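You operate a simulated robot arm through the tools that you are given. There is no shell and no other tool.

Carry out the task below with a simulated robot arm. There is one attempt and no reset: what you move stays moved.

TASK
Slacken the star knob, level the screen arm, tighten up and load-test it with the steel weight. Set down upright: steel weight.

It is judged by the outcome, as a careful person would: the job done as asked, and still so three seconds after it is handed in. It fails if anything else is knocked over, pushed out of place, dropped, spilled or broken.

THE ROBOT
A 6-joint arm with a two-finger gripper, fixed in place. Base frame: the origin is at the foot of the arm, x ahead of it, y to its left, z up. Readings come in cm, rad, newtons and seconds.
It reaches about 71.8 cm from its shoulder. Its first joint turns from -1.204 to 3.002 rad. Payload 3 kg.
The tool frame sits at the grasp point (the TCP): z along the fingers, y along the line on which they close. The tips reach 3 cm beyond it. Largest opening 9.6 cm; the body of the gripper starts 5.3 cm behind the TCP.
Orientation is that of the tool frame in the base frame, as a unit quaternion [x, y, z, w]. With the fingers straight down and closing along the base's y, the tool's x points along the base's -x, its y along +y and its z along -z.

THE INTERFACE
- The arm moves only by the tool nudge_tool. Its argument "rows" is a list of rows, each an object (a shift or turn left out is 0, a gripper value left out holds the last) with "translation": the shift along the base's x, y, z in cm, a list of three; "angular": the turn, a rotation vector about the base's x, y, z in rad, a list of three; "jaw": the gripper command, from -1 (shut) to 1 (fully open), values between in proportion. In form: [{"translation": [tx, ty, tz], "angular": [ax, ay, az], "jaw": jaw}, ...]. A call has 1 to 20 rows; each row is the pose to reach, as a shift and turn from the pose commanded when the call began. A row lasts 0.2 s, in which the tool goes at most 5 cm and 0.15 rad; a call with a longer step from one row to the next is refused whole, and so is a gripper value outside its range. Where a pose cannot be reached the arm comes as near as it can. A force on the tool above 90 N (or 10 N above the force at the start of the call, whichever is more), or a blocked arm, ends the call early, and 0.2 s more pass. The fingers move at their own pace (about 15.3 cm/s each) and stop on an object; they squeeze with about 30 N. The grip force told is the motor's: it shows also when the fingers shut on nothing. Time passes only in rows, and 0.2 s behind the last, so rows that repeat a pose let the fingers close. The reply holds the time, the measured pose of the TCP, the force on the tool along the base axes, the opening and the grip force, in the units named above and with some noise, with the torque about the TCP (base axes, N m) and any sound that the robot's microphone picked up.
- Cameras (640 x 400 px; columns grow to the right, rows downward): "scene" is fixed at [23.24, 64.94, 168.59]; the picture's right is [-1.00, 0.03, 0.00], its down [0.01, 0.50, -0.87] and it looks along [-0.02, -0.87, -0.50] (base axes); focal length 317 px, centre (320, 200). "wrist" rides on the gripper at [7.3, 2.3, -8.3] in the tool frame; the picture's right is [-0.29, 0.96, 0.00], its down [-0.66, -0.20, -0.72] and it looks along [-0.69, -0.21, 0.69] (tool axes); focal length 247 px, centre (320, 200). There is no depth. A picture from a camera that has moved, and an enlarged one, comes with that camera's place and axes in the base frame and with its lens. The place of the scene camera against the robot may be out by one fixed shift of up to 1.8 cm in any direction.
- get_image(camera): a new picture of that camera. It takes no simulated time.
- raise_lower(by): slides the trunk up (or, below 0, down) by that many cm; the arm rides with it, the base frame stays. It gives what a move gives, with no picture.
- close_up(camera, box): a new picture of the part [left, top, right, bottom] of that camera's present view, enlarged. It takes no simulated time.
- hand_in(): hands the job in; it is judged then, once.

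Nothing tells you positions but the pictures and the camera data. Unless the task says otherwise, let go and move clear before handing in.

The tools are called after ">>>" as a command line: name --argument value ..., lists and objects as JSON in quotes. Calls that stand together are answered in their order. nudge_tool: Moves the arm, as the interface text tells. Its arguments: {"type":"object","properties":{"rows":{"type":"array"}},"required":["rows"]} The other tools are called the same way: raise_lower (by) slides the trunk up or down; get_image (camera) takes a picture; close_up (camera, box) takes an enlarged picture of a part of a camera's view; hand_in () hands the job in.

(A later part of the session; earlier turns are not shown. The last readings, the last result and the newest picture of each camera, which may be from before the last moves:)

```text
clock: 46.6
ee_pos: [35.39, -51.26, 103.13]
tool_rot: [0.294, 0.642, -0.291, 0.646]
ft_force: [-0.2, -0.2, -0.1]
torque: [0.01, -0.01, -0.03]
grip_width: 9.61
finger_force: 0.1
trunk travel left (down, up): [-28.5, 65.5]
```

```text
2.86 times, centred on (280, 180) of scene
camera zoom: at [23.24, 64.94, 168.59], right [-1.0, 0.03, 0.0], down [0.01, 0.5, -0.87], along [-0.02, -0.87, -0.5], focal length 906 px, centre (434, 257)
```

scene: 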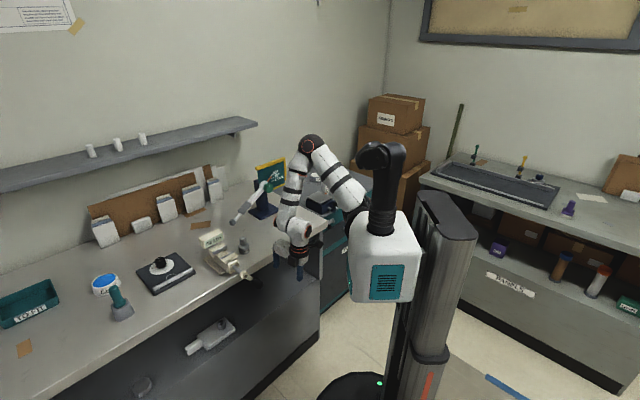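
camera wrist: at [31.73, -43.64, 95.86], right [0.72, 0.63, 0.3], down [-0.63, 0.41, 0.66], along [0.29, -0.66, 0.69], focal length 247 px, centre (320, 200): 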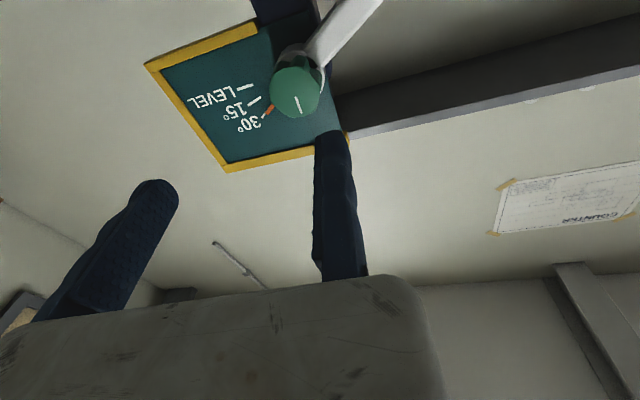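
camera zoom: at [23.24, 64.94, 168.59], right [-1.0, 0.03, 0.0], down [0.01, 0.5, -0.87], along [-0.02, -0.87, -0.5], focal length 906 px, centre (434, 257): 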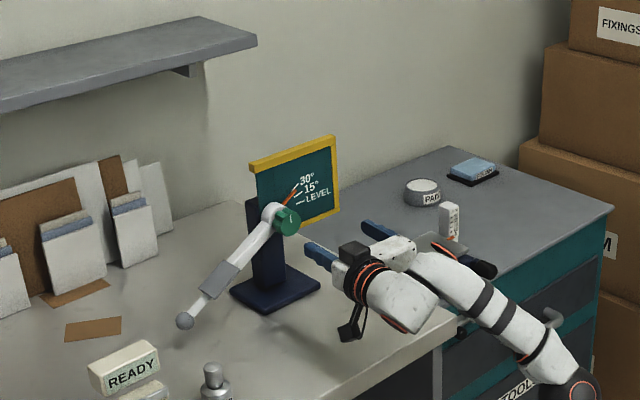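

The gripper now faces the dial and knob squarely. I'll take close-ups to pin down the knob's position and axis.

>>> close_up --camera "wrist" --box '[140, 0, 400, 180]'

>>> close_up --camera "scene" --box '[235, 145, 315, 195]'

```text
2.22 times, centred on (270, 90) of wrist
camera zoom: at [31.73, -43.64, 95.86], right [0.72, 0.63, 0.3], down [-0.63, 0.41, 0.66], along [0.29, -0.66, 0.69], focal length 549 px, centre (431, 444)
```

zoom: 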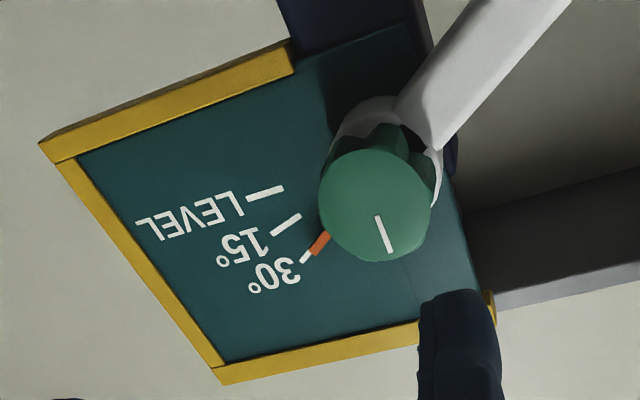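

```text
8.00 times, centred on (275, 170) of scene
camera zoom: at [23.24, 64.94, 168.59], right [-1.0, 0.03, 0.0], down [0.01, 0.5, -0.87], along [-0.02, -0.87, -0.5], focal length 2535 px, centre (680, 440)
```

zoom: 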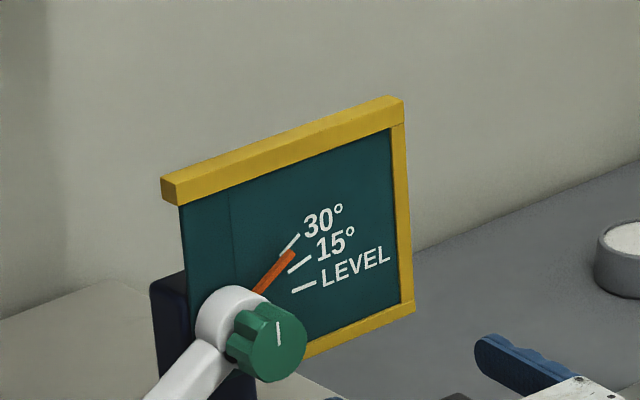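

By triangulating wrist views I get the knob's front centre at about (41.2,-61.0,103.1) and the ball at (56.7,-50.1,92.2). I'll zoom more to find the axis heading.

>>> close_up --camera "wrist" --box '[240, 20, 352, 90]'

>>> close_up --camera "wrist" --box '[140, 20, 352, 180]'

```text
5.71 times, centred on (296, 55) of wrist
camera zoom: at [31.73, -43.64, 95.86], right [0.72, 0.63, 0.3], down [-0.63, 0.41, 0.66], along [0.29, -0.66, 0.69], focal length 1411 px, centre (457, 1029)
```

zoom: 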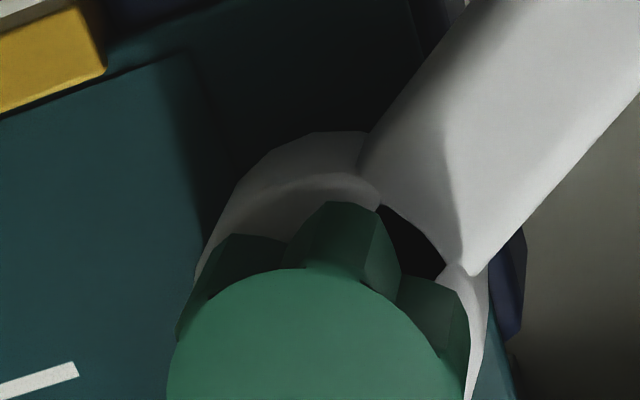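

```text
2.50 times, centred on (246, 100) of wrist
camera zoom: at [31.73, -43.64, 95.86], right [0.72, 0.63, 0.3], down [-0.63, 0.41, 0.66], along [0.29, -0.66, 0.69], focal length 617 px, centre (505, 450)
```

zoom: 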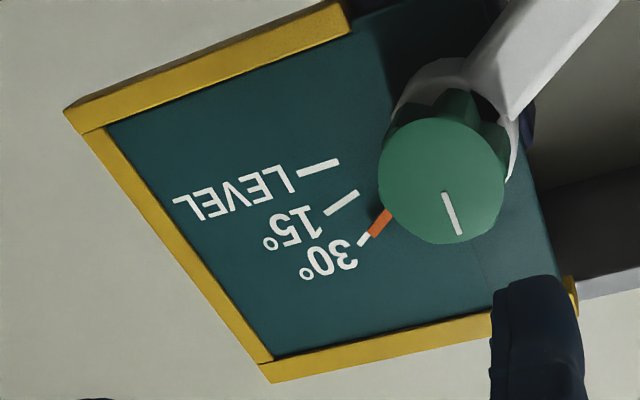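

I take the dial's heading as about 44° (arm direction), so the knob axis points along (0.70,-0.72,0), and the front face of the knob is at (41.2,-61.0,103.1). I'll line up on that axis 8 cm short of the knob.

>>> nudge_tool --rows '[{"translation": [0.1, -2, 0], "angular": [0, 0, 0.025]}, {"translation": [0.2, -4, 0], "angular": [0, 0, 0.05]}, {"translation": [0.2, -4, 0], "angular": [0, 0, 0.05]}]'

>>> get_image --camera "wrist"

```text
clock: 47.4
ee_pos: [35.7, -55.28, 103.03]
tool_rot: [0.278, 0.649, -0.273, 0.653]
ft_force: [-0.1, -0.8, -0.8]
torque: [0.01, 0.03, 0.03]
grip_width: 9.61
finger_force: 0.1
trunk travel left (down, up): [-28.5, 65.5]
```

```text
taken
camera wrist: at [31.62, -47.79, 95.88], right [0.68, 0.66, 0.3], down [-0.65, 0.38, 0.66], along [0.32, -0.65, 0.69], focal length 247 px, centre (320, 200)
```

wrist: 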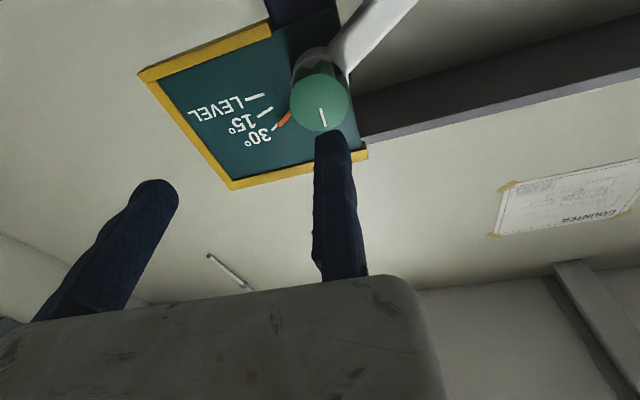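

The knob lines up with the camera geometry, but the fingers look offset to one side of where I expect the grasp point. I'll close the jaws on nothing here and look at where they meet.

>>> nudge_tool --rows '[{"jaw": -1}, {"jaw": -1}, {"jaw": -1}]'

>>> get_image --camera "wrist"

>>> close_up --camera "scene" --box '[240, 140, 340, 220]'

```text
clock: 48.2
ee_pos: [35.72, -55.21, 103.09]
tool_rot: [0.278, 0.649, -0.275, 0.653]
ft_force: [0.6, -0.2, -0.5]
torque: [0.01, -0.04, -0.03]
grip_width: 0.0
finger_force: 29.5
trunk travel left (down, up): [-28.5, 65.5]
```

```text
taken
camera wrist: at [31.62, -47.78, 95.89], right [0.68, 0.66, 0.3], down [-0.65, 0.38, 0.66], along [0.32, -0.65, 0.69], focal length 247 px, centre (320, 200)
```

wrist: 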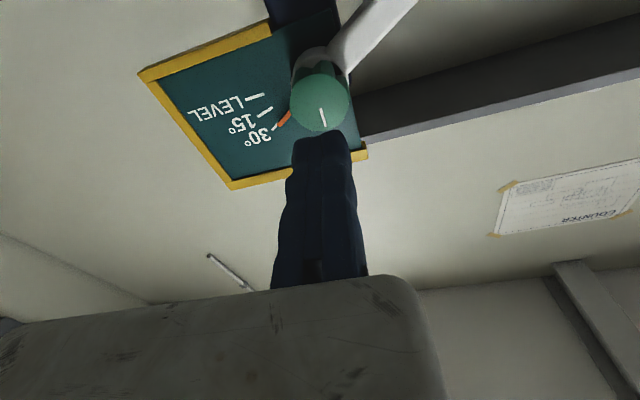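

```text
5.00 times, centred on (290, 180) of scene
camera zoom: at [23.24, 64.94, 168.59], right [-1.0, 0.03, 0.0], down [0.01, 0.5, -0.87], along [-0.02, -0.87, -0.5], focal length 1585 px, centre (470, 300)
```

zoom: 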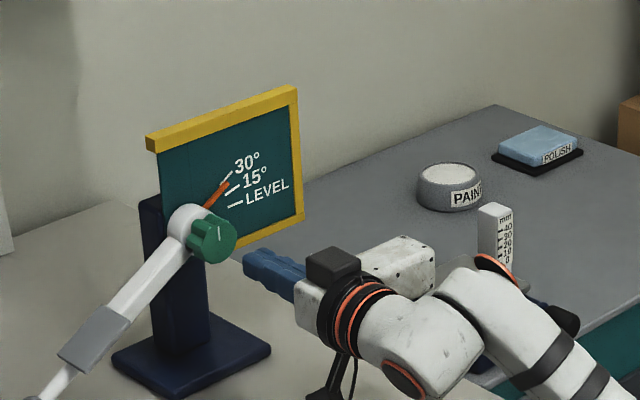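

The jaws meet right at the tool point, but only one finger travels: the +y finger stays put and the other does all the moving. So for any grip I should set the fixed finger against the object. Next I'll test how far the wrist can roll here before gripping the knob.

>>> nudge_tool --rows '[{"angular": [0.104, -0.108, 0]}, {"angular": [0.208, -0.216, 0]}, {"angular": [0.313, -0.323, 0]}, {"angular": [0.417, -0.431, 0]}, {"angular": [0.521, -0.539, 0]}, {"angular": [0.626, -0.647, 0]}, {"angular": [0.73, -0.755, 0]}, {"angular": [0.834, -0.863, 0]}, {"angular": [0.834, -0.863, 0]}]'

```text
clock: 50.2
ee_pos: [35.59, -55.43, 103.08]
tool_rot: [0.597, 0.378, 0.142, 0.693]
ft_force: [0.1, 0.0, -0.6]
torque: [-0.01, -0.01, -0.01]
grip_width: 0.0
finger_force: 29.7
trunk travel left (down, up): [-28.5, 65.5]
```

Rolling +1.2 rad works. Now the other way, a long sweep back through and beyond.

>>> nudge_tool --rows '[{"angular": [-0.104, 0.108, 0]}, {"angular": [-0.208, 0.216, 0]}, {"angular": [-0.313, 0.323, 0]}, {"angular": [-0.417, 0.431, 0]}, {"angular": [-0.521, 0.539, 0]}, {"angular": [-0.626, 0.647, 0]}, {"angular": [-0.73, 0.755, 0]}, {"angular": [-0.834, 0.863, 0]}, {"angular": [-0.938, 0.971, 0]}, {"angular": [-1.043, 1.079, 0]}, {"angular": [-1.147, 1.186, 0]}, {"angular": [-1.251, 1.294, 0]}, {"angular": [-1.355, 1.402, 0]}, {"angular": [-1.46, 1.51, 0]}, {"angular": [-1.564, 1.618, 0]}, {"angular": [-1.668, 1.726, 0]}, {"angular": [-1.772, 1.833, 0]}, {"angular": [-1.877, 1.941, 0]}, {"angular": [-1.981, 2.049, 0]}, {"angular": [-1.981, 2.049, 0]}]'

>>> get_image --camera "wrist"

```text
clock: 53.9
ee_pos: [46.13, -45.59, 94.71]
tool_rot: [0.192, -0.648, 0.658, -0.333]
ft_force: [-13.8, 4.0, 61.2]
torque: [0.98, 8.58, -0.31]
grip_width: 0.0
finger_force: 29.8
out of reach, approached as far as the arm can: row 11, 12, 13, 14, 15, 16, 17, 18
trunk travel left (down, up): [-28.5, 65.5]
stopped in row 18: the force on the tool passed its limit at 112 N (the readings are from after the stop); the commanded pose is now the measured one
```

```text
taken
camera wrist: at [35.74, -44.45, 90.57], right [0.39, 0.26, -0.88], down [-0.07, 0.97, 0.25], along [0.92, -0.04, 0.39], focal length 247 px, centre (320, 200)
```

wrist: 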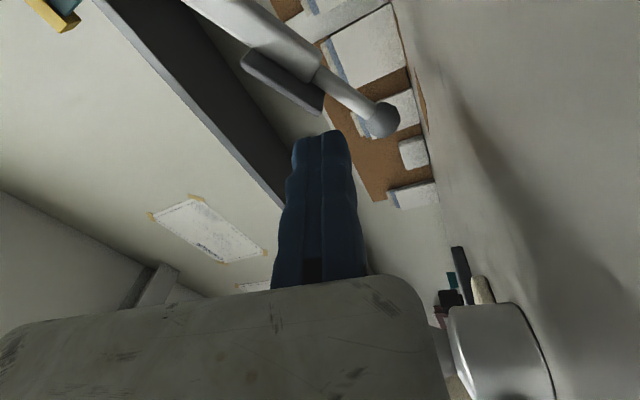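

The roll hit a joint limit partway and the tool drifted down onto the bench, stopping on force. I'll check the scene straight away for anything disturbed.

>>> get_image --camera "scene"

>>> close_up --camera "scene" --box '[190, 150, 330, 270]'

```text
taken
```

scene: 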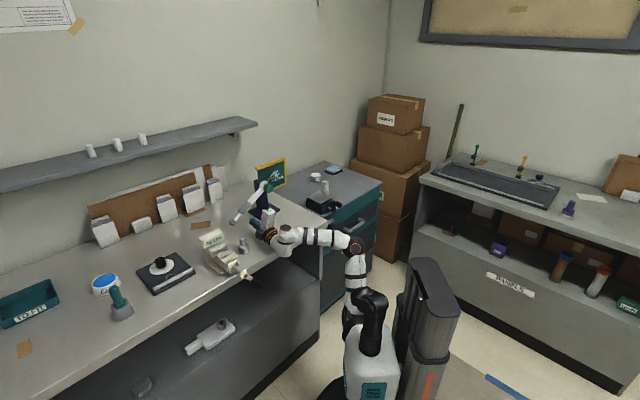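

```text
3.33 times, centred on (260, 210) of scene
camera zoom: at [23.24, 64.94, 168.59], right [-1.0, 0.03, 0.0], down [0.01, 0.5, -0.87], along [-0.02, -0.87, -0.5], focal length 1056 px, centre (520, 167)
```

zoom: 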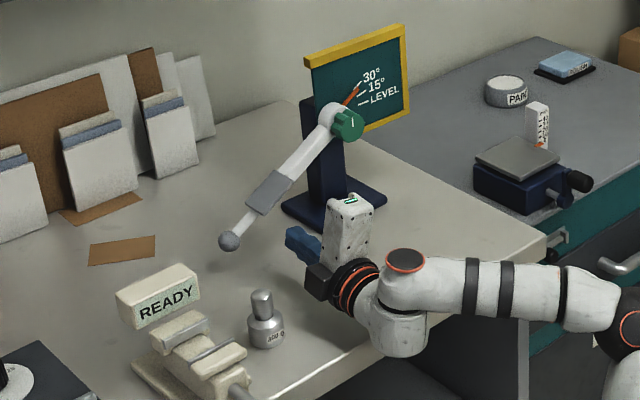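

Nothing looks displaced; the wrist only pressed on the bench edge. I'll lift straight up off the bench first.

>>> nudge_tool --rows '[{"translation": [0, 0, 1.5]}, {"translation": [-0.3, 0.3, 3.5]}, {"translation": [-0.5, 0.5, 6]}, {"translation": [-1, 1, 9]}, {"translation": [-1, 1, 9]}]'

```text
clock: 55.1
ee_pos: [46.14, -45.61, 94.69]
tool_rot: [0.192, -0.649, 0.657, -0.331]
ft_force: [-13.8, -0.6, 68.0]
torque: [0.51, 9.03, 0.21]
grip_width: 0.0
finger_force: 29.4
out of reach, approached as far as the arm can: row 1, 2, 3, 4, 5
trunk travel left (down, up): [-28.5, 65.5]
```

The arm is pinned at its limits, so I'll lift everything off the bench by raising the trunk a little.

>>> raise_lower --by 8

```text
clock: 56.2
ee_pos: [47.16, -46.15, 101.21]
tool_rot: [-0.192, 0.66, -0.647, 0.331]
ft_force: [-0.6, -0.2, 0.3]
torque: [0.01, -0.02, -0.01]
grip_width: 0.0
finger_force: 30.2
trunk travel left (down, up): [-36.5, 57.5]
```

Free of the bench now. I'll move up and away while rolling back to the good orientation.

>>> nudge_tool --rows '[{"translation": [-1, 0.5, 1.5], "angular": [0.04, -0.042, 0]}, {"translation": [-2, 1, 3], "angular": [0.139, -0.144, 0]}, {"translation": [-3, 1, 4.5], "angular": [0.236, -0.244, 0]}, {"translation": [-4, 1, 6], "angular": [0.333, -0.345, 0]}, {"translation": [-5, 0.8, 7], "angular": [0.43, -0.446, 0]}, {"translation": [-6, 0.5, 8], "angular": [0.528, -0.546, 0]}, {"translation": [-7, 0, 9], "angular": [0.625, -0.647, 0]}, {"translation": [-8, -0.5, 10], "angular": [0.722, -0.748, 0]}, {"translation": [-9, -1, 11], "angular": [0.82, -0.848, 0]}, {"translation": [-10, -1.5, 11], "angular": [0.917, -0.949, 0]}, {"translation": [-10, -1.5, 11], "angular": [0.966, -1.0, 0]}]'

```text
clock: 58.6
ee_pos: [37.22, -47.78, 112.16]
tool_rot: [0.299, 0.641, -0.291, 0.644]
ft_force: [0.3, 0.1, 0.1]
torque: [-0.03, 0.01, -0.01]
grip_width: 0.0
finger_force: 29.6
out of reach, approached as far as the arm can: row 1, 2, 3, 4, 5, 6, 7, 8, 9
trunk travel left (down, up): [-36.5, 57.5]
```

Recovered, with the gripper back in the good orientation and nothing disturbed. I'll bring the trunk back down 8 and then test the roll range in the positive direction, in smaller, watched steps.

>>> raise_lower --by -8

>>> nudge_tool --rows '[{"translation": [0, -0.7, 0.5], "angular": [0.104, -0.108, 0]}, {"translation": [-0.1, -1.4, 1], "angular": [0.208, -0.216, 0]}, {"translation": [-0.2, -2.1, 1.5], "angular": [0.313, -0.323, 0]}, {"translation": [-0.3, -2.8, 2], "angular": [0.417, -0.431, 0]}, {"translation": [-0.4, -3.5, 2], "angular": [0.521, -0.539, 0]}, {"translation": [-0.5, -4, 2], "angular": [0.626, -0.647, 0]}, {"translation": [-0.5, -4, 2], "angular": [0.73, -0.755, 0]}, {"translation": [-0.5, -4, 2], "angular": [0.834, -0.863, 0]}, {"translation": [-0.5, -4, 2], "angular": [0.938, -0.971, 0]}, {"translation": [-0.5, -4, 2], "angular": [1.043, -1.079, 0]}, {"translation": [-0.5, -4, 2], "angular": [1.147, -1.186, 0]}, {"translation": [-0.5, -4, 2], "angular": [1.251, -1.294, 0]}]'

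```text
clock: 59.8
ee_pos: [37.2, -47.77, 104.29]
tool_rot: [0.297, 0.642, -0.292, 0.644]
ft_force: [-0.7, -0.7, -0.1]
torque: [0.0, 0.0, 0.0]
grip_width: 0.0
finger_force: 30.1
trunk travel left (down, up): [-28.5, 65.5]
```

```text
clock: 62.4
ee_pos: [36.74, -51.71, 106.18]
tool_rot: [0.7, 0.194, 0.336, 0.599]
ft_force: [-0.5, 0.4, -0.3]
torque: [0.0, 0.02, -0.01]
grip_width: 0.0
finger_force: 30.3
trunk travel left (down, up): [-28.5, 65.5]
```

Roll of +1.8 rad is fine. I'll keep going a bit further to find the end.

>>> nudge_tool --rows '[{"angular": [0.104, -0.108, 0]}, {"angular": [0.208, -0.216, 0]}, {"angular": [0.313, -0.323, 0]}, {"angular": [0.417, -0.431, 0]}, {"angular": [0.521, -0.539, 0]}, {"angular": [0.626, -0.647, 0]}, {"angular": [0.73, -0.755, 0]}, {"angular": [0.834, -0.863, 0]}, {"angular": [0.938, -0.971, 0]}, {"angular": [1.043, -1.079, 0]}]'

```text
clock: 64.6
ee_pos: [36.68, -51.77, 106.13]
tool_rot: [0.631, -0.311, 0.681, 0.203]
ft_force: [0.0, 0.7, -1.0]
torque: [0.03, 0.0, 0.0]
grip_width: 0.0
finger_force: 30.0
trunk travel left (down, up): [-28.5, 65.5]
```

Roll +3.3 rad still fine (camera now on top). I'll probe another 1.2 rad.

>>> nudge_tool --rows '[{"angular": [0.104, -0.108, 0]}, {"angular": [0.208, -0.216, 0]}, {"angular": [0.313, -0.323, 0]}, {"angular": [0.417, -0.431, 0]}, {"angular": [0.521, -0.539, 0]}, {"angular": [0.626, -0.647, 0]}, {"angular": [0.73, -0.755, 0]}, {"angular": [0.834, -0.863, 0]}]'

>>> get_image --camera "wrist"

```text
clock: 66.4
ee_pos: [36.92, -51.84, 106.15]
tool_rot: [0.324, -0.606, 0.696, -0.207]
ft_force: [-0.1, -0.7, 0.2]
torque: [0.02, -0.01, 0.04]
grip_width: 0.01
finger_force: 30.1
trunk travel left (down, up): [-28.5, 65.5]
```

```text
taken
camera wrist: at [25.57, -51.35, 104.97], right [0.11, 0.03, -0.99], down [-0.02, 1.0, 0.03], along [0.99, 0.02, 0.11], focal length 247 px, centre (320, 200)
```

wrist: 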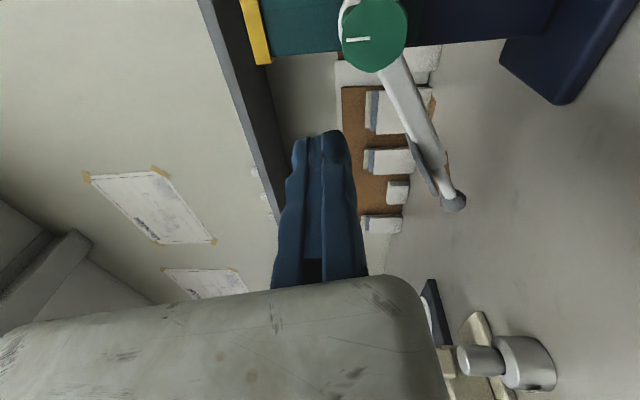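

The roll range is now known: about 4.8 rad from here down to where it started, all in the loosening direction. I'll open the jaws, straighten the tool onto the knob axis, and set up just below-centre so the fixed finger will sit under the knob.

>>> nudge_tool --rows '[{"translation": [-0.5, -1.3, -1.7], "angular": [0.013, 0.013, -0.004], "jaw": 1}, {"translation": [-1.0, -2.6, -3.5], "angular": [0.027, 0.026, -0.008], "jaw": 1}, {"translation": [-1.54, -3.9, -5.25], "angular": [0.04, 0.0386, -0.0117], "jaw": 1}, {"translation": [-1.54, -3.9, -5.25], "angular": [0.04, 0.0386, -0.0117], "jaw": 1}]'

>>> get_image --camera "wrist"

>>> close_up --camera "scene" --box '[230, 140, 330, 220]'

```text
clock: 67.4
ee_pos: [34.98, -55.68, 100.67]
tool_rot: [0.33, -0.625, 0.679, -0.197]
ft_force: [-0.3, 0.5, 1.4]
torque: [0.01, 0.0, -0.01]
grip_width: 9.6
finger_force: 0.1
trunk travel left (down, up): [-28.5, 65.5]
```

```text
taken
camera wrist: at [23.81, -55.08, 100.07], right [0.07, 0.07, -1.0], down [-0.01, 1.0, 0.07], along [1.0, 0.0, 0.07], focal length 247 px, centre (320, 200)
```

wrist: 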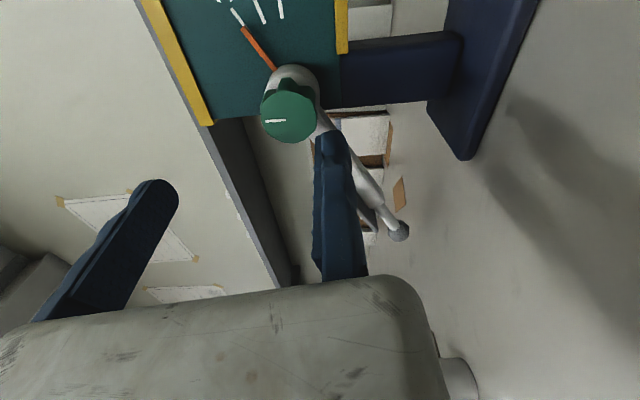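

```text
5.00 times, centred on (280, 180) of scene
camera zoom: at [23.24, 64.94, 168.59], right [-1.0, 0.03, 0.0], down [0.01, 0.5, -0.87], along [-0.02, -0.87, -0.5], focal length 1585 px, centre (520, 300)
```

zoom: 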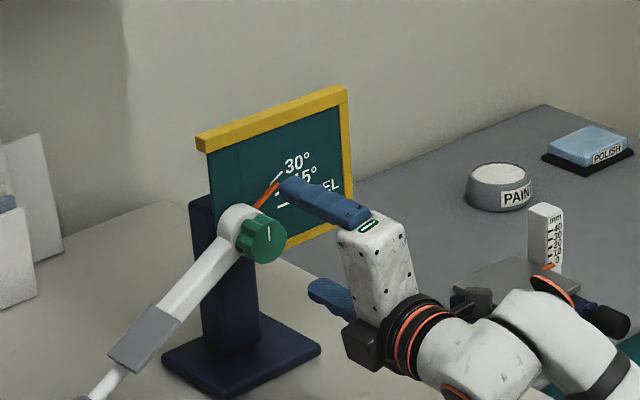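

Alignment is good: the knob sits between the open fingers, fixed one below. I'll make the small lateral correction and advance most of the way, then check.

>>> nudge_tool --rows '[{"translation": [0.15, 0.15, 0.15]}, {"translation": [0.85, -0.57, 0.15]}, {"translation": [1.54, -1.29, 0.15]}, {"translation": [2.24, -2.01, 0.15]}, {"translation": [2.93, -2.73, 0.15]}, {"translation": [2.93, -2.73, 0.15]}]'

>>> get_image --camera "wrist"

>>> close_up --camera "scene" --box '[230, 140, 310, 200]'

```text
clock: 68.8
ee_pos: [38.13, -58.45, 101.2]
tool_rot: [0.329, -0.625, 0.68, -0.198]
ft_force: [0.6, 0.3, 0.1]
torque: [-0.06, 0.02, 0.0]
grip_width: 9.6
finger_force: 0.1
trunk travel left (down, up): [-28.5, 65.5]
```

```text
taken
camera wrist: at [26.88, -57.81, 100.51], right [0.07, 0.07, -1.0], down [-0.01, 1.0, 0.07], along [1.0, 0.0, 0.07], focal length 247 px, centre (320, 200)
```

wrist: 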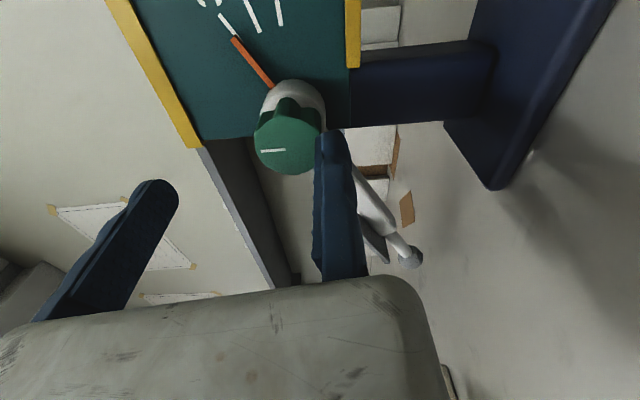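

```text
6.67 times, centred on (270, 170) of scene
camera zoom: at [23.24, 64.94, 168.59], right [-1.0, 0.03, 0.0], down [0.01, 0.5, -0.87], along [-0.02, -0.87, -0.5], focal length 2113 px, centre (653, 400)
```

zoom: 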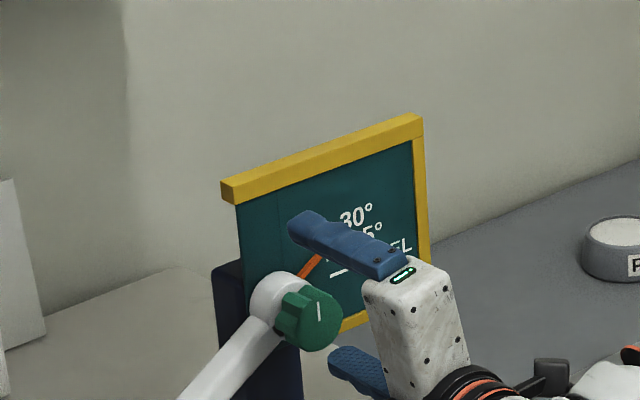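

The tips are about 1 cm short of the knob face. I'll zoom the wrist view to check the clearance to the fixed finger.

>>> close_up --camera "wrist" --box '[240, 70, 400, 190]'

```text
3.33 times, centred on (320, 130) of wrist
camera zoom: at [26.88, -57.81, 100.51], right [0.07, 0.07, -1.0], down [-0.01, 1.0, 0.07], along [1.0, 0.0, 0.07], focal length 823 px, centre (320, 433)
```

zoom: 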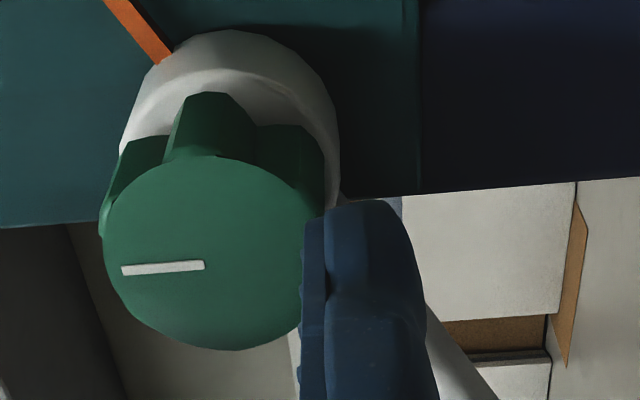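

The fixed finger is just about level with the knob's edge, so I'll drop by 0.25 cm for clearance and then advance 2.4 cm so the tips overlap the knob.

>>> nudge_tool --rows '[{"translation": [-0.04, -0.04, -0.25]}, {"translation": [0.38, -0.47, -0.25]}, {"translation": [0.8, -0.91, -0.25]}, {"translation": [1.22, -1.34, -0.25]}, {"translation": [1.63, -1.77, -0.25]}, {"translation": [1.63, -1.77, -0.25]}]'

>>> get_image --camera "wrist"

>>> close_up --camera "scene" --box '[230, 140, 310, 200]'

```text
clock: 70.2
ee_pos: [39.63, -60.24, 100.83]
tool_rot: [0.33, -0.625, 0.679, -0.198]
ft_force: [-0.3, -0.5, 0.8]
torque: [-0.01, 0.01, -0.01]
grip_width: 9.61
finger_force: 0.0
trunk travel left (down, up): [-28.5, 65.5]
```

```text
taken
camera wrist: at [28.47, -59.61, 100.09], right [0.07, 0.07, -1.0], down [-0.01, 1.0, 0.07], along [1.0, 0.0, 0.07], focal length 247 px, centre (320, 200)
```

wrist: 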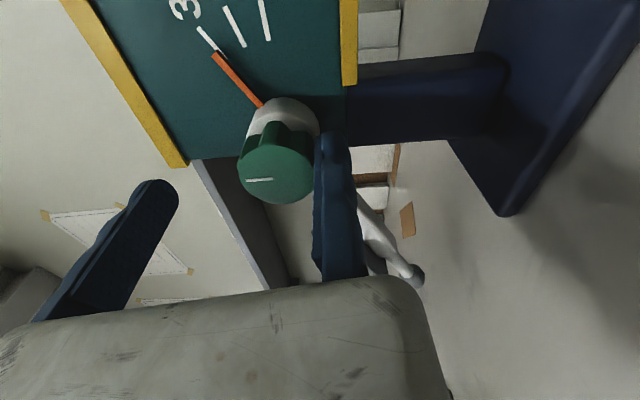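

```text
6.67 times, centred on (270, 170) of scene
camera zoom: at [23.24, 64.94, 168.59], right [-1.0, 0.03, 0.0], down [0.01, 0.5, -0.87], along [-0.02, -0.87, -0.5], focal length 2113 px, centre (653, 400)
```

zoom: 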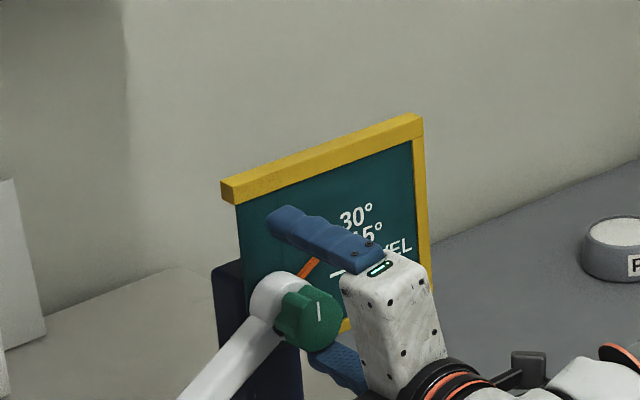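

No contact force, and the fixed fingertip lies under the knob. Zooming in to check depth before closing.

>>> close_up --camera "wrist" --box '[220, 80, 380, 220]'

```text
2.86 times, centred on (300, 150) of wrist
camera zoom: at [28.47, -59.61, 100.09], right [0.07, 0.07, -1.0], down [-0.01, 1.0, 0.07], along [1.0, 0.0, 0.07], focal length 706 px, centre (377, 343)
```

zoom: 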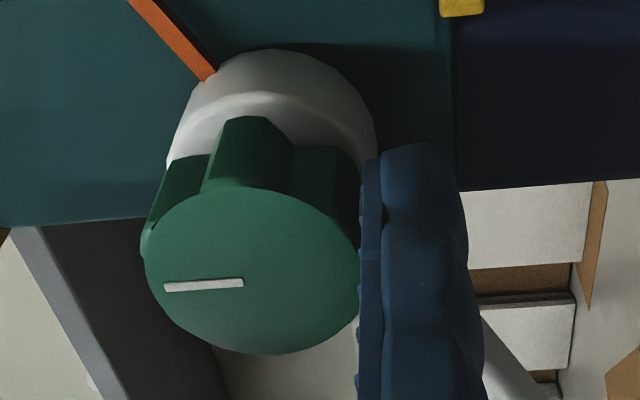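

The fixed finger lies neatly alongside the knob with its tip short of the hub. Closing the moving finger onto it.

>>> nudge_tool --rows '[{"jaw": 0}, {"jaw": -0.1}, {"jaw": -0.5}, {"jaw": -1}, {"jaw": -1}]'

>>> get_image --camera "wrist"

```text
clock: 71.4
ee_pos: [39.7, -59.99, 101.02]
tool_rot: [0.329, -0.623, 0.681, -0.199]
ft_force: [11.4, -12.1, 26.0]
torque: [-0.01, 0.01, 0.19]
grip_width: 4.1
finger_force: 44.4
trunk travel left (down, up): [-28.5, 65.5]
```

```text
taken
camera wrist: at [28.44, -59.48, 100.31], right [0.07, 0.06, -1.0], down [-0.01, 1.0, 0.06], along [1.0, 0.0, 0.07], focal length 247 px, centre (320, 200)
```

wrist: 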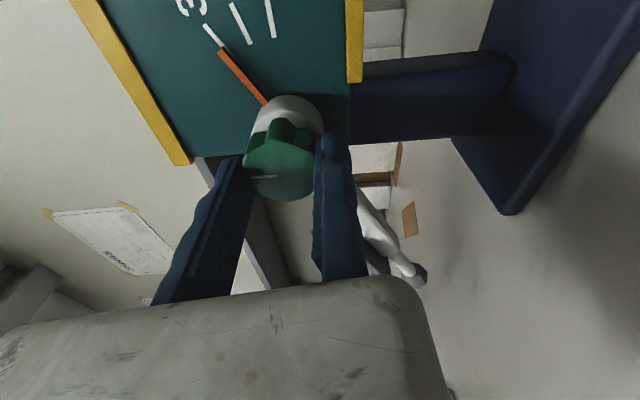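

The knob is gripped at 4.1 cm wide, but the tool is being pushed up and forward, so the fixed finger isn't carrying load yet. I'll ease up slightly to centre the grip.

>>> nudge_tool --rows '[{"translation": [0, 0, 0.1]}, {"translation": [0, 0, 0.2]}, {"translation": [0, 0, 0.2]}]'

```text
clock: 72.2
ee_pos: [39.59, -60.22, 100.9]
tool_rot: [0.331, -0.625, 0.68, -0.196]
ft_force: [8.7, -8.7, 19.4]
torque: [-0.42, -0.29, -0.28]
grip_width: 4.11
finger_force: 44.5
trunk travel left (down, up): [-28.5, 65.5]
```

Forces are falling as I centre it. A bit more up and a touch forward.

>>> nudge_tool --rows '[{"translation": [0.04, -0.04, 0.15]}, {"translation": [0.07, -0.07, 0.3]}, {"translation": [0.07, -0.07, 0.3]}]'

```text
clock: 73.0
ee_pos: [39.71, -60.05, 101.06]
tool_rot: [0.332, -0.628, 0.676, -0.197]
ft_force: [-37.0, 42.5, -53.0]
torque: [-0.92, 0.31, 0.52]
grip_width: 4.09
finger_force: 44.7
trunk travel left (down, up): [-28.5, 65.5]
```

That overshot; the grip is stiff. Interpolating to the neutral point.

>>> nudge_tool --rows '[{"translation": [-0.03, 0.03, -0.1]}, {"translation": [-0.058, 0.058, -0.22]}, {"translation": [-0.058, 0.058, -0.22]}]'

```text
clock: 73.8
ee_pos: [39.67, -60.3, 101.13]
tool_rot: [0.332, -0.626, 0.677, -0.197]
ft_force: [-16.6, 28.4, -37.5]
torque: [-0.19, 1.05, 1.42]
grip_width: 4.04
finger_force: 45.1
trunk travel left (down, up): [-28.5, 65.5]
```

>>> nudge_tool --rows '[{"translation": [-0.03, 0.04, -0.08]}, {"translation": [-0.05, 0.06, -0.15]}, {"translation": [-0.05, 0.06, -0.15]}]'

```text
clock: 74.6
ee_pos: [39.66, -60.24, 101.06]
tool_rot: [0.33, -0.624, 0.681, -0.197]
ft_force: [-2.9, 8.5, -9.0]
torque: [-0.05, 1.07, 0.01]
grip_width: 4.06
finger_force: 45.3
trunk travel left (down, up): [-28.5, 65.5]
```

The grip is nearly neutral now. I'll begin loosening: turn counter-clockwise 0.6 rad about the knob's axis and watch the forces and sounds.

>>> nudge_tool --rows '[{"translation": [-0.168, -0.163, 0.063], "angular": [-0.0834, 0.0863, 0]}, {"translation": [-0.331, -0.32, 0.154], "angular": [-0.1668, 0.1726, 0]}, {"translation": [-0.484, -0.468, 0.271], "angular": [-0.2502, 0.2588, 0]}, {"translation": [-0.626, -0.605, 0.412], "angular": [-0.3336, 0.3451, 0]}, {"translation": [-0.755, -0.73, 0.576], "angular": [-0.417, 0.4314, 0]}]'

>>> get_image --camera "wrist"

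```text
clock: 75.8
ee_pos: [39.02, -60.88, 101.65]
tool_rot: [0.499, -0.498, 0.709, 0.013]
ft_force: [12.3, -12.8, 21.3]
torque: [-0.24, -0.66, 0.08]
grip_width: 4.05
finger_force: 44.8
trunk travel left (down, up): [-28.5, 65.5]
```

```text
taken
camera wrist: at [28.4, -59.6, 105.41], right [-0.35, -0.34, -0.87], down [-0.07, 0.94, -0.34], along [0.94, -0.06, -0.35], focal length 247 px, centre (320, 200)
```

wrist: 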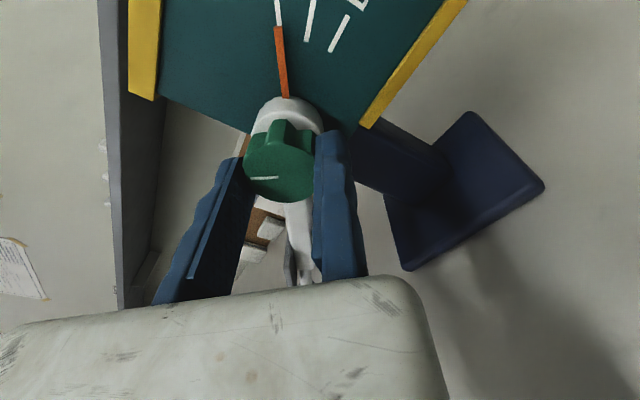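

The knob turned with the grip (its mark stayed fixed to the fingers) and the arm has not moved. I'll continue counter-clockwise another 0.6 rad.

>>> nudge_tool --rows '[{"translation": [-0.084, -0.141, 0.246], "angular": [-0.0834, 0.0863, 0]}, {"translation": [-0.182, -0.235, 0.449], "angular": [-0.1668, 0.1726, 0]}, {"translation": [-0.26, -0.311, 0.667], "angular": [-0.2502, 0.2588, 0]}, {"translation": [-0.321, -0.369, 0.895], "angular": [-0.3336, 0.3451, 0]}, {"translation": [-0.36, -0.407, 1.132], "angular": [-0.417, 0.4314, 0]}]'

>>> get_image --camera "wrist"

```text
clock: 77.0
ee_pos: [38.49, -61.11, 102.64]
tool_rot: [0.626, -0.329, 0.672, 0.222]
ft_force: [3.6, -2.8, 7.9]
torque: [-1.01, -1.24, 0.44]
grip_width: 4.06
finger_force: 45.3
trunk travel left (down, up): [-28.5, 65.5]
```

```text
taken
camera wrist: at [30.38, -57.64, 109.64], right [-0.64, -0.62, -0.45], down [-0.28, 0.73, -0.62], along [0.71, -0.27, -0.65], focal length 247 px, centre (320, 200)
```

wrist: 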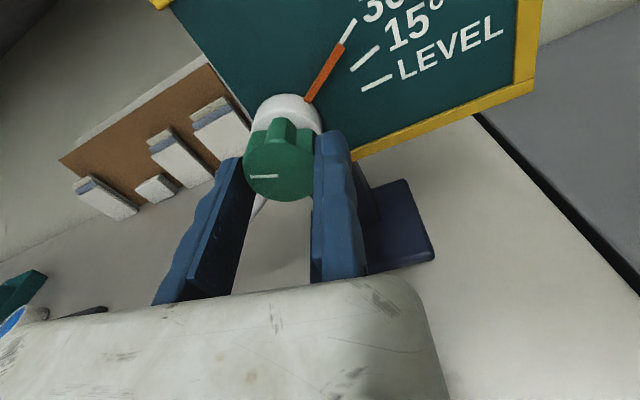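

Forces are small and the pointer is still on 30°. Continuing counter-clockwise.

>>> nudge_tool --rows '[{"translation": [-0.019, -0.018, 0.242], "angular": [-0.0834, 0.0863, 0]}, {"translation": [-0.017, -0.017, 0.485], "angular": [-0.1668, 0.1726, 0]}, {"translation": [0.006, 0.006, 0.727], "angular": [-0.2502, 0.2588, 0]}, {"translation": [0.05, 0.048, 0.963], "angular": [-0.3336, 0.3451, 0]}, {"translation": [0.114, 0.11, 1.19], "angular": [-0.417, 0.4314, 0]}, {"translation": [0.196, 0.189, 1.404], "angular": [-0.5004, 0.5177, 0]}, {"translation": [0.296, 0.286, 1.604], "angular": [-0.5838, 0.604, 0]}, {"translation": [0.413, 0.4, 1.785], "angular": [-0.6672, 0.6902, 0]}]'

>>> get_image --camera "wrist"

>>> close_up --camera "scene" --box '[210, 140, 310, 240]'

```text
clock: 78.8
ee_pos: [39.02, -60.67, 104.45]
tool_rot: [0.707, -0.002, 0.493, 0.507]
ft_force: [2.8, 2.1, 4.6]
torque: [-0.31, -0.52, 1.24]
grip_width: 4.05
finger_force: 45.1
trunk travel left (down, up): [-28.5, 65.5]
```

```text
taken
camera wrist: at [35.91, -52.28, 111.3], right [-0.63, -0.61, 0.48], down [-0.74, 0.29, -0.61], along [0.23, -0.74, -0.64], focal length 247 px, centre (320, 200)
```

wrist: 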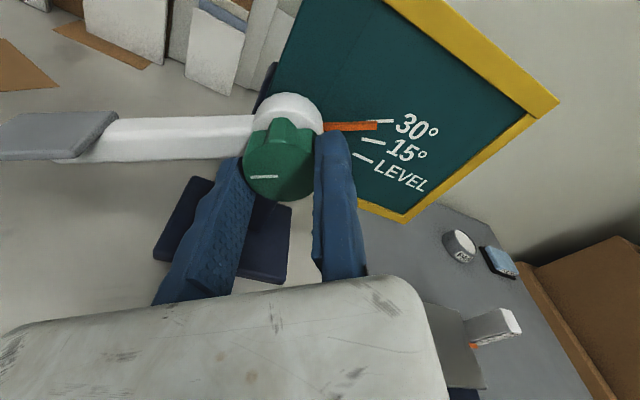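

```text
4.00 times, centred on (260, 190) of scene
camera zoom: at [23.24, 64.94, 168.59], right [-1.0, 0.03, 0.0], down [0.01, 0.5, -0.87], along [-0.02, -0.87, -0.5], focal length 1268 px, centre (560, 240)
```

zoom: 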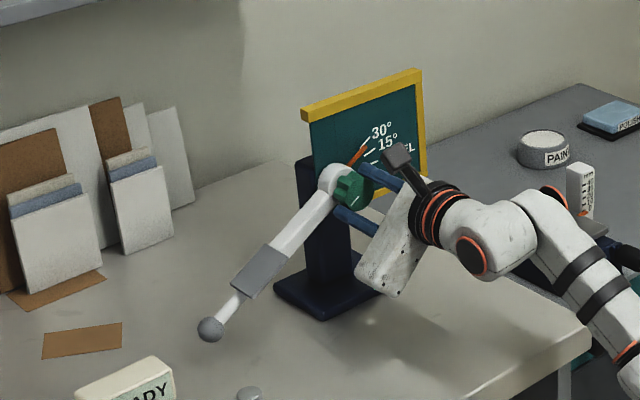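

About 124° turned, the arm is still holding at 30° and nothing else moved. I'll continue to roughly 190°.

>>> nudge_tool --rows '[{"translation": [0.132, 0.127, 0.16], "angular": [-0.0834, 0.0863, 0]}, {"translation": [0.276, 0.267, 0.297], "angular": [-0.1668, 0.1726, 0]}, {"translation": [0.431, 0.417, 0.41], "angular": [-0.2502, 0.2588, 0]}, {"translation": [0.595, 0.575, 0.496], "angular": [-0.3336, 0.3451, 0]}, {"translation": [0.766, 0.74, 0.553], "angular": [-0.417, 0.4314, 0]}, {"translation": [0.939, 0.908, 0.582], "angular": [-0.5004, 0.5177, 0]}, {"translation": [1.114, 1.077, 0.582], "angular": [-0.5838, 0.604, 0]}, {"translation": [1.288, 1.245, 0.553], "angular": [-0.6672, 0.6902, 0]}, {"translation": [1.458, 1.409, 0.495], "angular": [-0.7506, 0.7765, 0]}, {"translation": [1.622, 1.568, 0.409], "angular": [-0.834, 0.8628, 0]}]'

>>> get_image --camera "wrist"

>>> close_up --camera "scene" --box '[210, 140, 310, 240]'

```text
clock: 81.0
ee_pos: [40.7, -59.13, 104.81]
tool_rot: [0.584, 0.398, 0.121, 0.697]
ft_force: [-1.4, 10.3, -7.5]
torque: [-0.36, -0.62, -0.18]
grip_width: 4.05
finger_force: 45.0
trunk travel left (down, up): [-28.5, 65.5]
```

```text
taken
camera wrist: at [40.39, -47.98, 103.96], right [0.09, 0.09, 0.99], down [-1.0, 0.04, 0.09], along [-0.03, -1.0, 0.09], focal length 247 px, centre (320, 200)
```

wrist: 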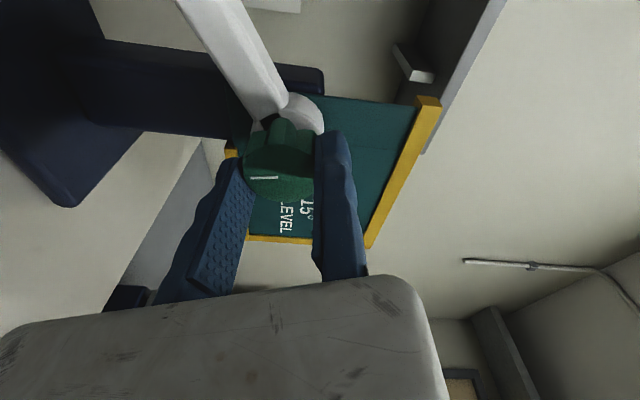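

```text
4.00 times, centred on (260, 190) of scene
camera zoom: at [23.24, 64.94, 168.59], right [-1.0, 0.03, 0.0], down [0.01, 0.5, -0.87], along [-0.02, -0.87, -0.5], focal length 1268 px, centre (560, 240)
```

zoom: 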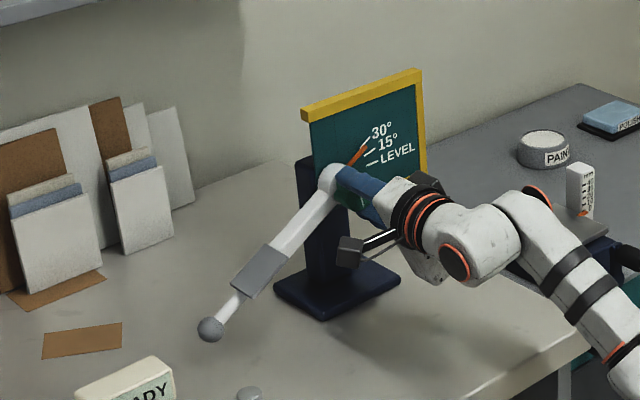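

Turned about 190° with no drop. A careful amount of slack, so I'll release the knob here, back straight off, and then check whether the arm moves.

>>> nudge_tool --rows '[{"jaw": -0.1}, {"jaw": 0.3}, {"jaw": 0.6, "translation": [0.03, 0.03, 0.1]}, {"jaw": 0.6, "translation": [0.06, 0.06, 0.2]}, {"translation": [-0.64, 0.78, 0.2]}, {"translation": [-2.0, 2.2, 0.2]}, {"translation": [-3.4, 3.6, 0.2]}, {"translation": [-4.8, 5.1, 0.2]}, {"translation": [-5.5, 5.8, 0.2]}]'

>>> get_image --camera "wrist"

>>> close_up --camera "scene" --box '[210, 140, 310, 240]'

```text
clock: 83.0
ee_pos: [35.19, -53.38, 105.23]
tool_rot: [0.585, 0.396, 0.122, 0.697]
ft_force: [-0.1, -0.4, 0.2]
torque: [-0.06, 0.01, 0.04]
grip_width: 7.67
finger_force: 0.2
trunk travel left (down, up): [-28.5, 65.5]
```

```text
taken
camera wrist: at [34.82, -42.14, 104.33], right [0.09, 0.08, 0.99], down [-1.0, 0.04, 0.09], along [-0.04, -1.0, 0.09], focal length 247 px, centre (320, 200)
```

wrist: 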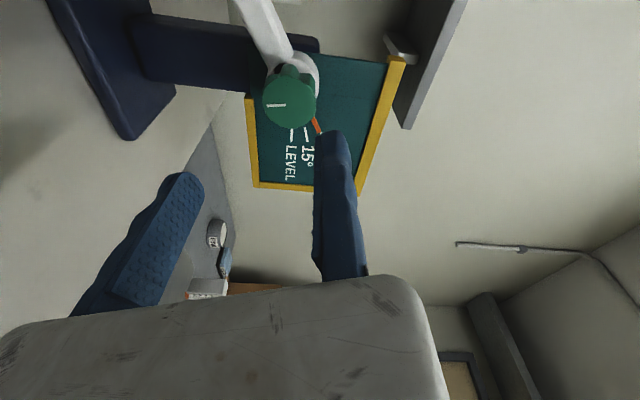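

```text
4.00 times, centred on (260, 190) of scene
camera zoom: at [23.24, 64.94, 168.59], right [-1.0, 0.03, 0.0], down [0.01, 0.5, -0.87], along [-0.02, -0.87, -0.5], focal length 1268 px, centre (560, 240)
```

zoom: 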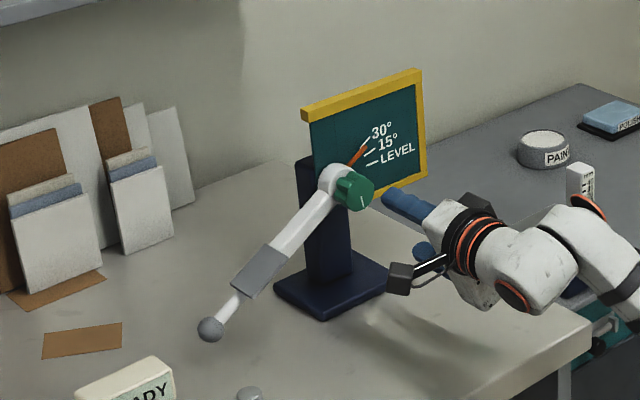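

The knob mark has turned about half a turn and the arm holds still. Next I'll roll the gripper so the fixed finger is underneath, to take the white bar between the fingers about 7 cm from the pivot and swing it up.

>>> nudge_tool --rows '[{"translation": [0, 0, 0], "angular": [0.1008, -0.1043, 0]}, {"translation": [0.5, 0.1, -0.7], "angular": [0.2016, -0.2085, 0]}, {"translation": [1, 0.2, -1.4], "angular": [0.3023, -0.3128, 0]}, {"translation": [1.5, 0.3, -2], "angular": [0.4031, -0.417, 0]}, {"translation": [2, 0.4, -2.7], "angular": [0.5039, -0.5213, 0]}, {"translation": [2.5, 0.5, -3.4], "angular": [0.6047, -0.6255, 0]}, {"translation": [3, 0.6, -4], "angular": [0.7054, -0.7298, 0]}, {"translation": [3.5, 0.7, -4.7], "angular": [0.8062, -0.834, 0]}, {"translation": [4, 0.8, -5.4], "angular": [0.907, -0.9383, 0]}, {"translation": [4.5, 0.9, -6.1], "angular": [1.0078, -1.0426, 0]}, {"translation": [5, 1, -6.8], "angular": [1.1085, -1.1468, 0]}]'

>>> nudge_tool --rows '[{"angular": [0.1008, -0.1043, 0]}, {"angular": [0.2016, -0.2085, 0]}, {"angular": [0.3023, -0.3128, 0]}, {"angular": [0.4031, -0.417, 0]}, {"angular": [0.5039, -0.5213, 0]}, {"angular": [0.6047, -0.6255, 0]}, {"angular": [0.7054, -0.7298, 0]}, {"angular": [0.8062, -0.834, 0]}, {"angular": [0.907, -0.9383, 0]}, {"angular": [1.0043, -1.039, 0]}, {"angular": [1.0043, -1.039, 0]}]'

>>> get_image --camera "wrist"

>>> close_up --camera "scene" --box '[200, 140, 320, 240]'

```text
clock: 85.4
ee_pos: [40.25, -52.62, 98.11]
tool_rot: [0.692, -0.143, 0.584, 0.398]
ft_force: [-0.2, -1.2, 0.2]
torque: [0.0, 0.01, 0.01]
grip_width: 7.66
finger_force: 0.0
trunk travel left (down, up): [-28.5, 65.5]
```

```text
clock: 87.8
ee_pos: [40.17, -52.5, 98.21]
tool_rot: [0.425, -0.566, 0.702, -0.088]
ft_force: [0.6, -0.6, 0.0]
torque: [0.02, 0.0, 0.0]
grip_width: 7.67
finger_force: 0.1
trunk travel left (down, up): [-28.5, 65.5]
```

```text
taken
camera wrist: at [29.06, -51.76, 99.96], right [-0.16, -0.15, -0.98], down [-0.02, 0.99, -0.15], along [0.99, -0.01, -0.16], focal length 247 px, centre (320, 200)
```

wrist: 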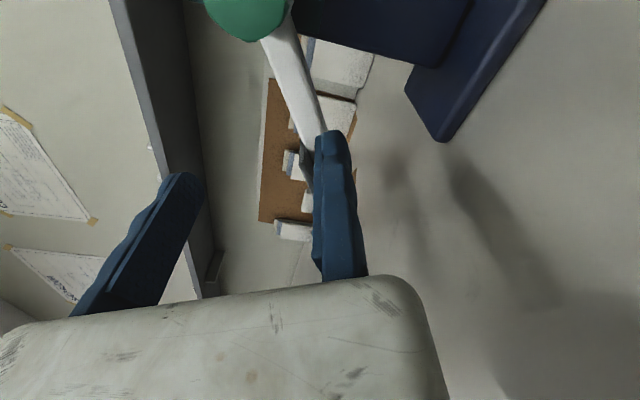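

```text
4.00 times, centred on (260, 190) of scene
camera zoom: at [23.24, 64.94, 168.59], right [-1.0, 0.03, 0.0], down [0.01, 0.5, -0.87], along [-0.02, -0.87, -0.5], focal length 1268 px, centre (560, 240)
```

zoom: 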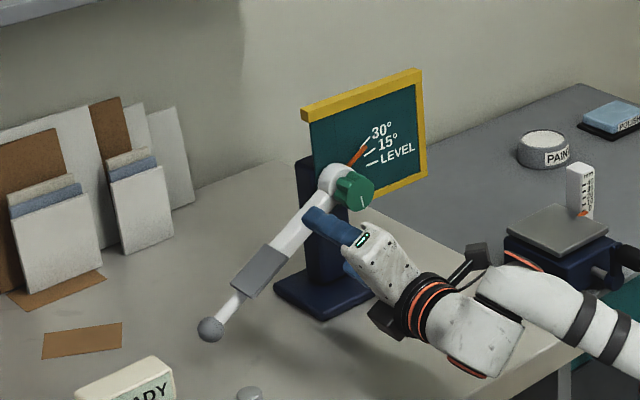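

The bar lies between the open fingers with clearance. I'll advance along the tool axis so the fingers straddle it.

>>> nudge_tool --rows '[{"translation": [0.9, -0.93, 0]}, {"translation": [1.8, -1.86, 0]}, {"translation": [2.7, -2.8, 0]}, {"translation": [3.6, -3.73, 0]}, {"translation": [4.2, -4.35, 0]}, {"translation": [4.2, -4.35, 0]}]'

>>> get_image --camera "wrist"

>>> close_up --camera "scene" --box '[220, 140, 310, 210]'

```text
clock: 89.2
ee_pos: [44.29, -56.82, 98.27]
tool_rot: [0.425, -0.565, 0.702, -0.087]
ft_force: [-0.4, -0.2, -0.5]
torque: [0.01, -0.02, 0.0]
grip_width: 7.71
finger_force: 0.1
trunk travel left (down, up): [-28.5, 65.5]
```

```text
taken
camera wrist: at [33.24, -55.98, 100.0], right [-0.16, -0.16, -0.97], down [-0.02, 0.99, -0.15], along [0.99, -0.01, -0.16], focal length 247 px, centre (320, 200)
```

wrist: 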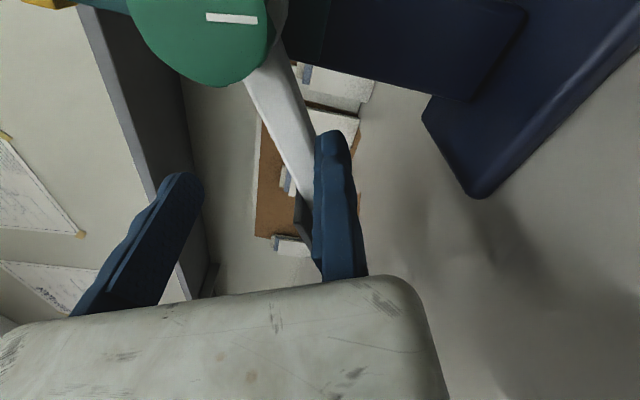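

```text
5.71 times, centred on (265, 175) of scene
camera zoom: at [23.24, 64.94, 168.59], right [-1.0, 0.03, 0.0], down [0.01, 0.5, -0.87], along [-0.02, -0.87, -0.5], focal length 1811 px, centre (634, 343)
```

zoom: 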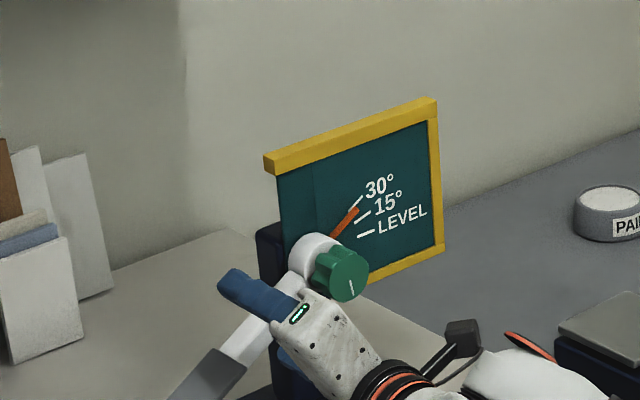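

I'll check the clearance between the bar's lower edge and the fixed finger before going the rest of the way.

>>> close_up --camera "wrist" --box '[220, 50, 380, 250]'

```text
2.00 times, centred on (300, 150) of wrist
camera zoom: at [33.24, -55.98, 100.0], right [-0.16, -0.16, -0.97], down [-0.02, 0.99, -0.15], along [0.99, -0.01, -0.16], focal length 494 px, centre (360, 300)
```

zoom: 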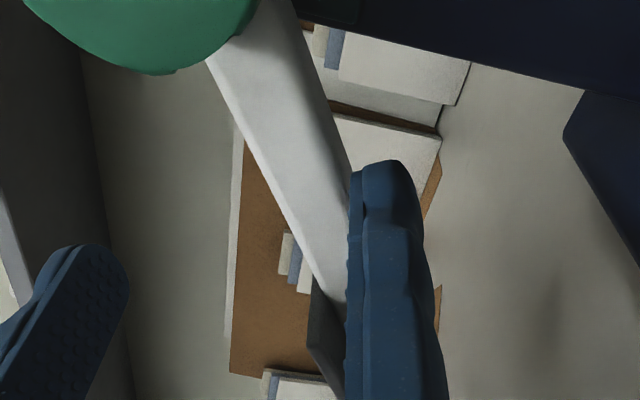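

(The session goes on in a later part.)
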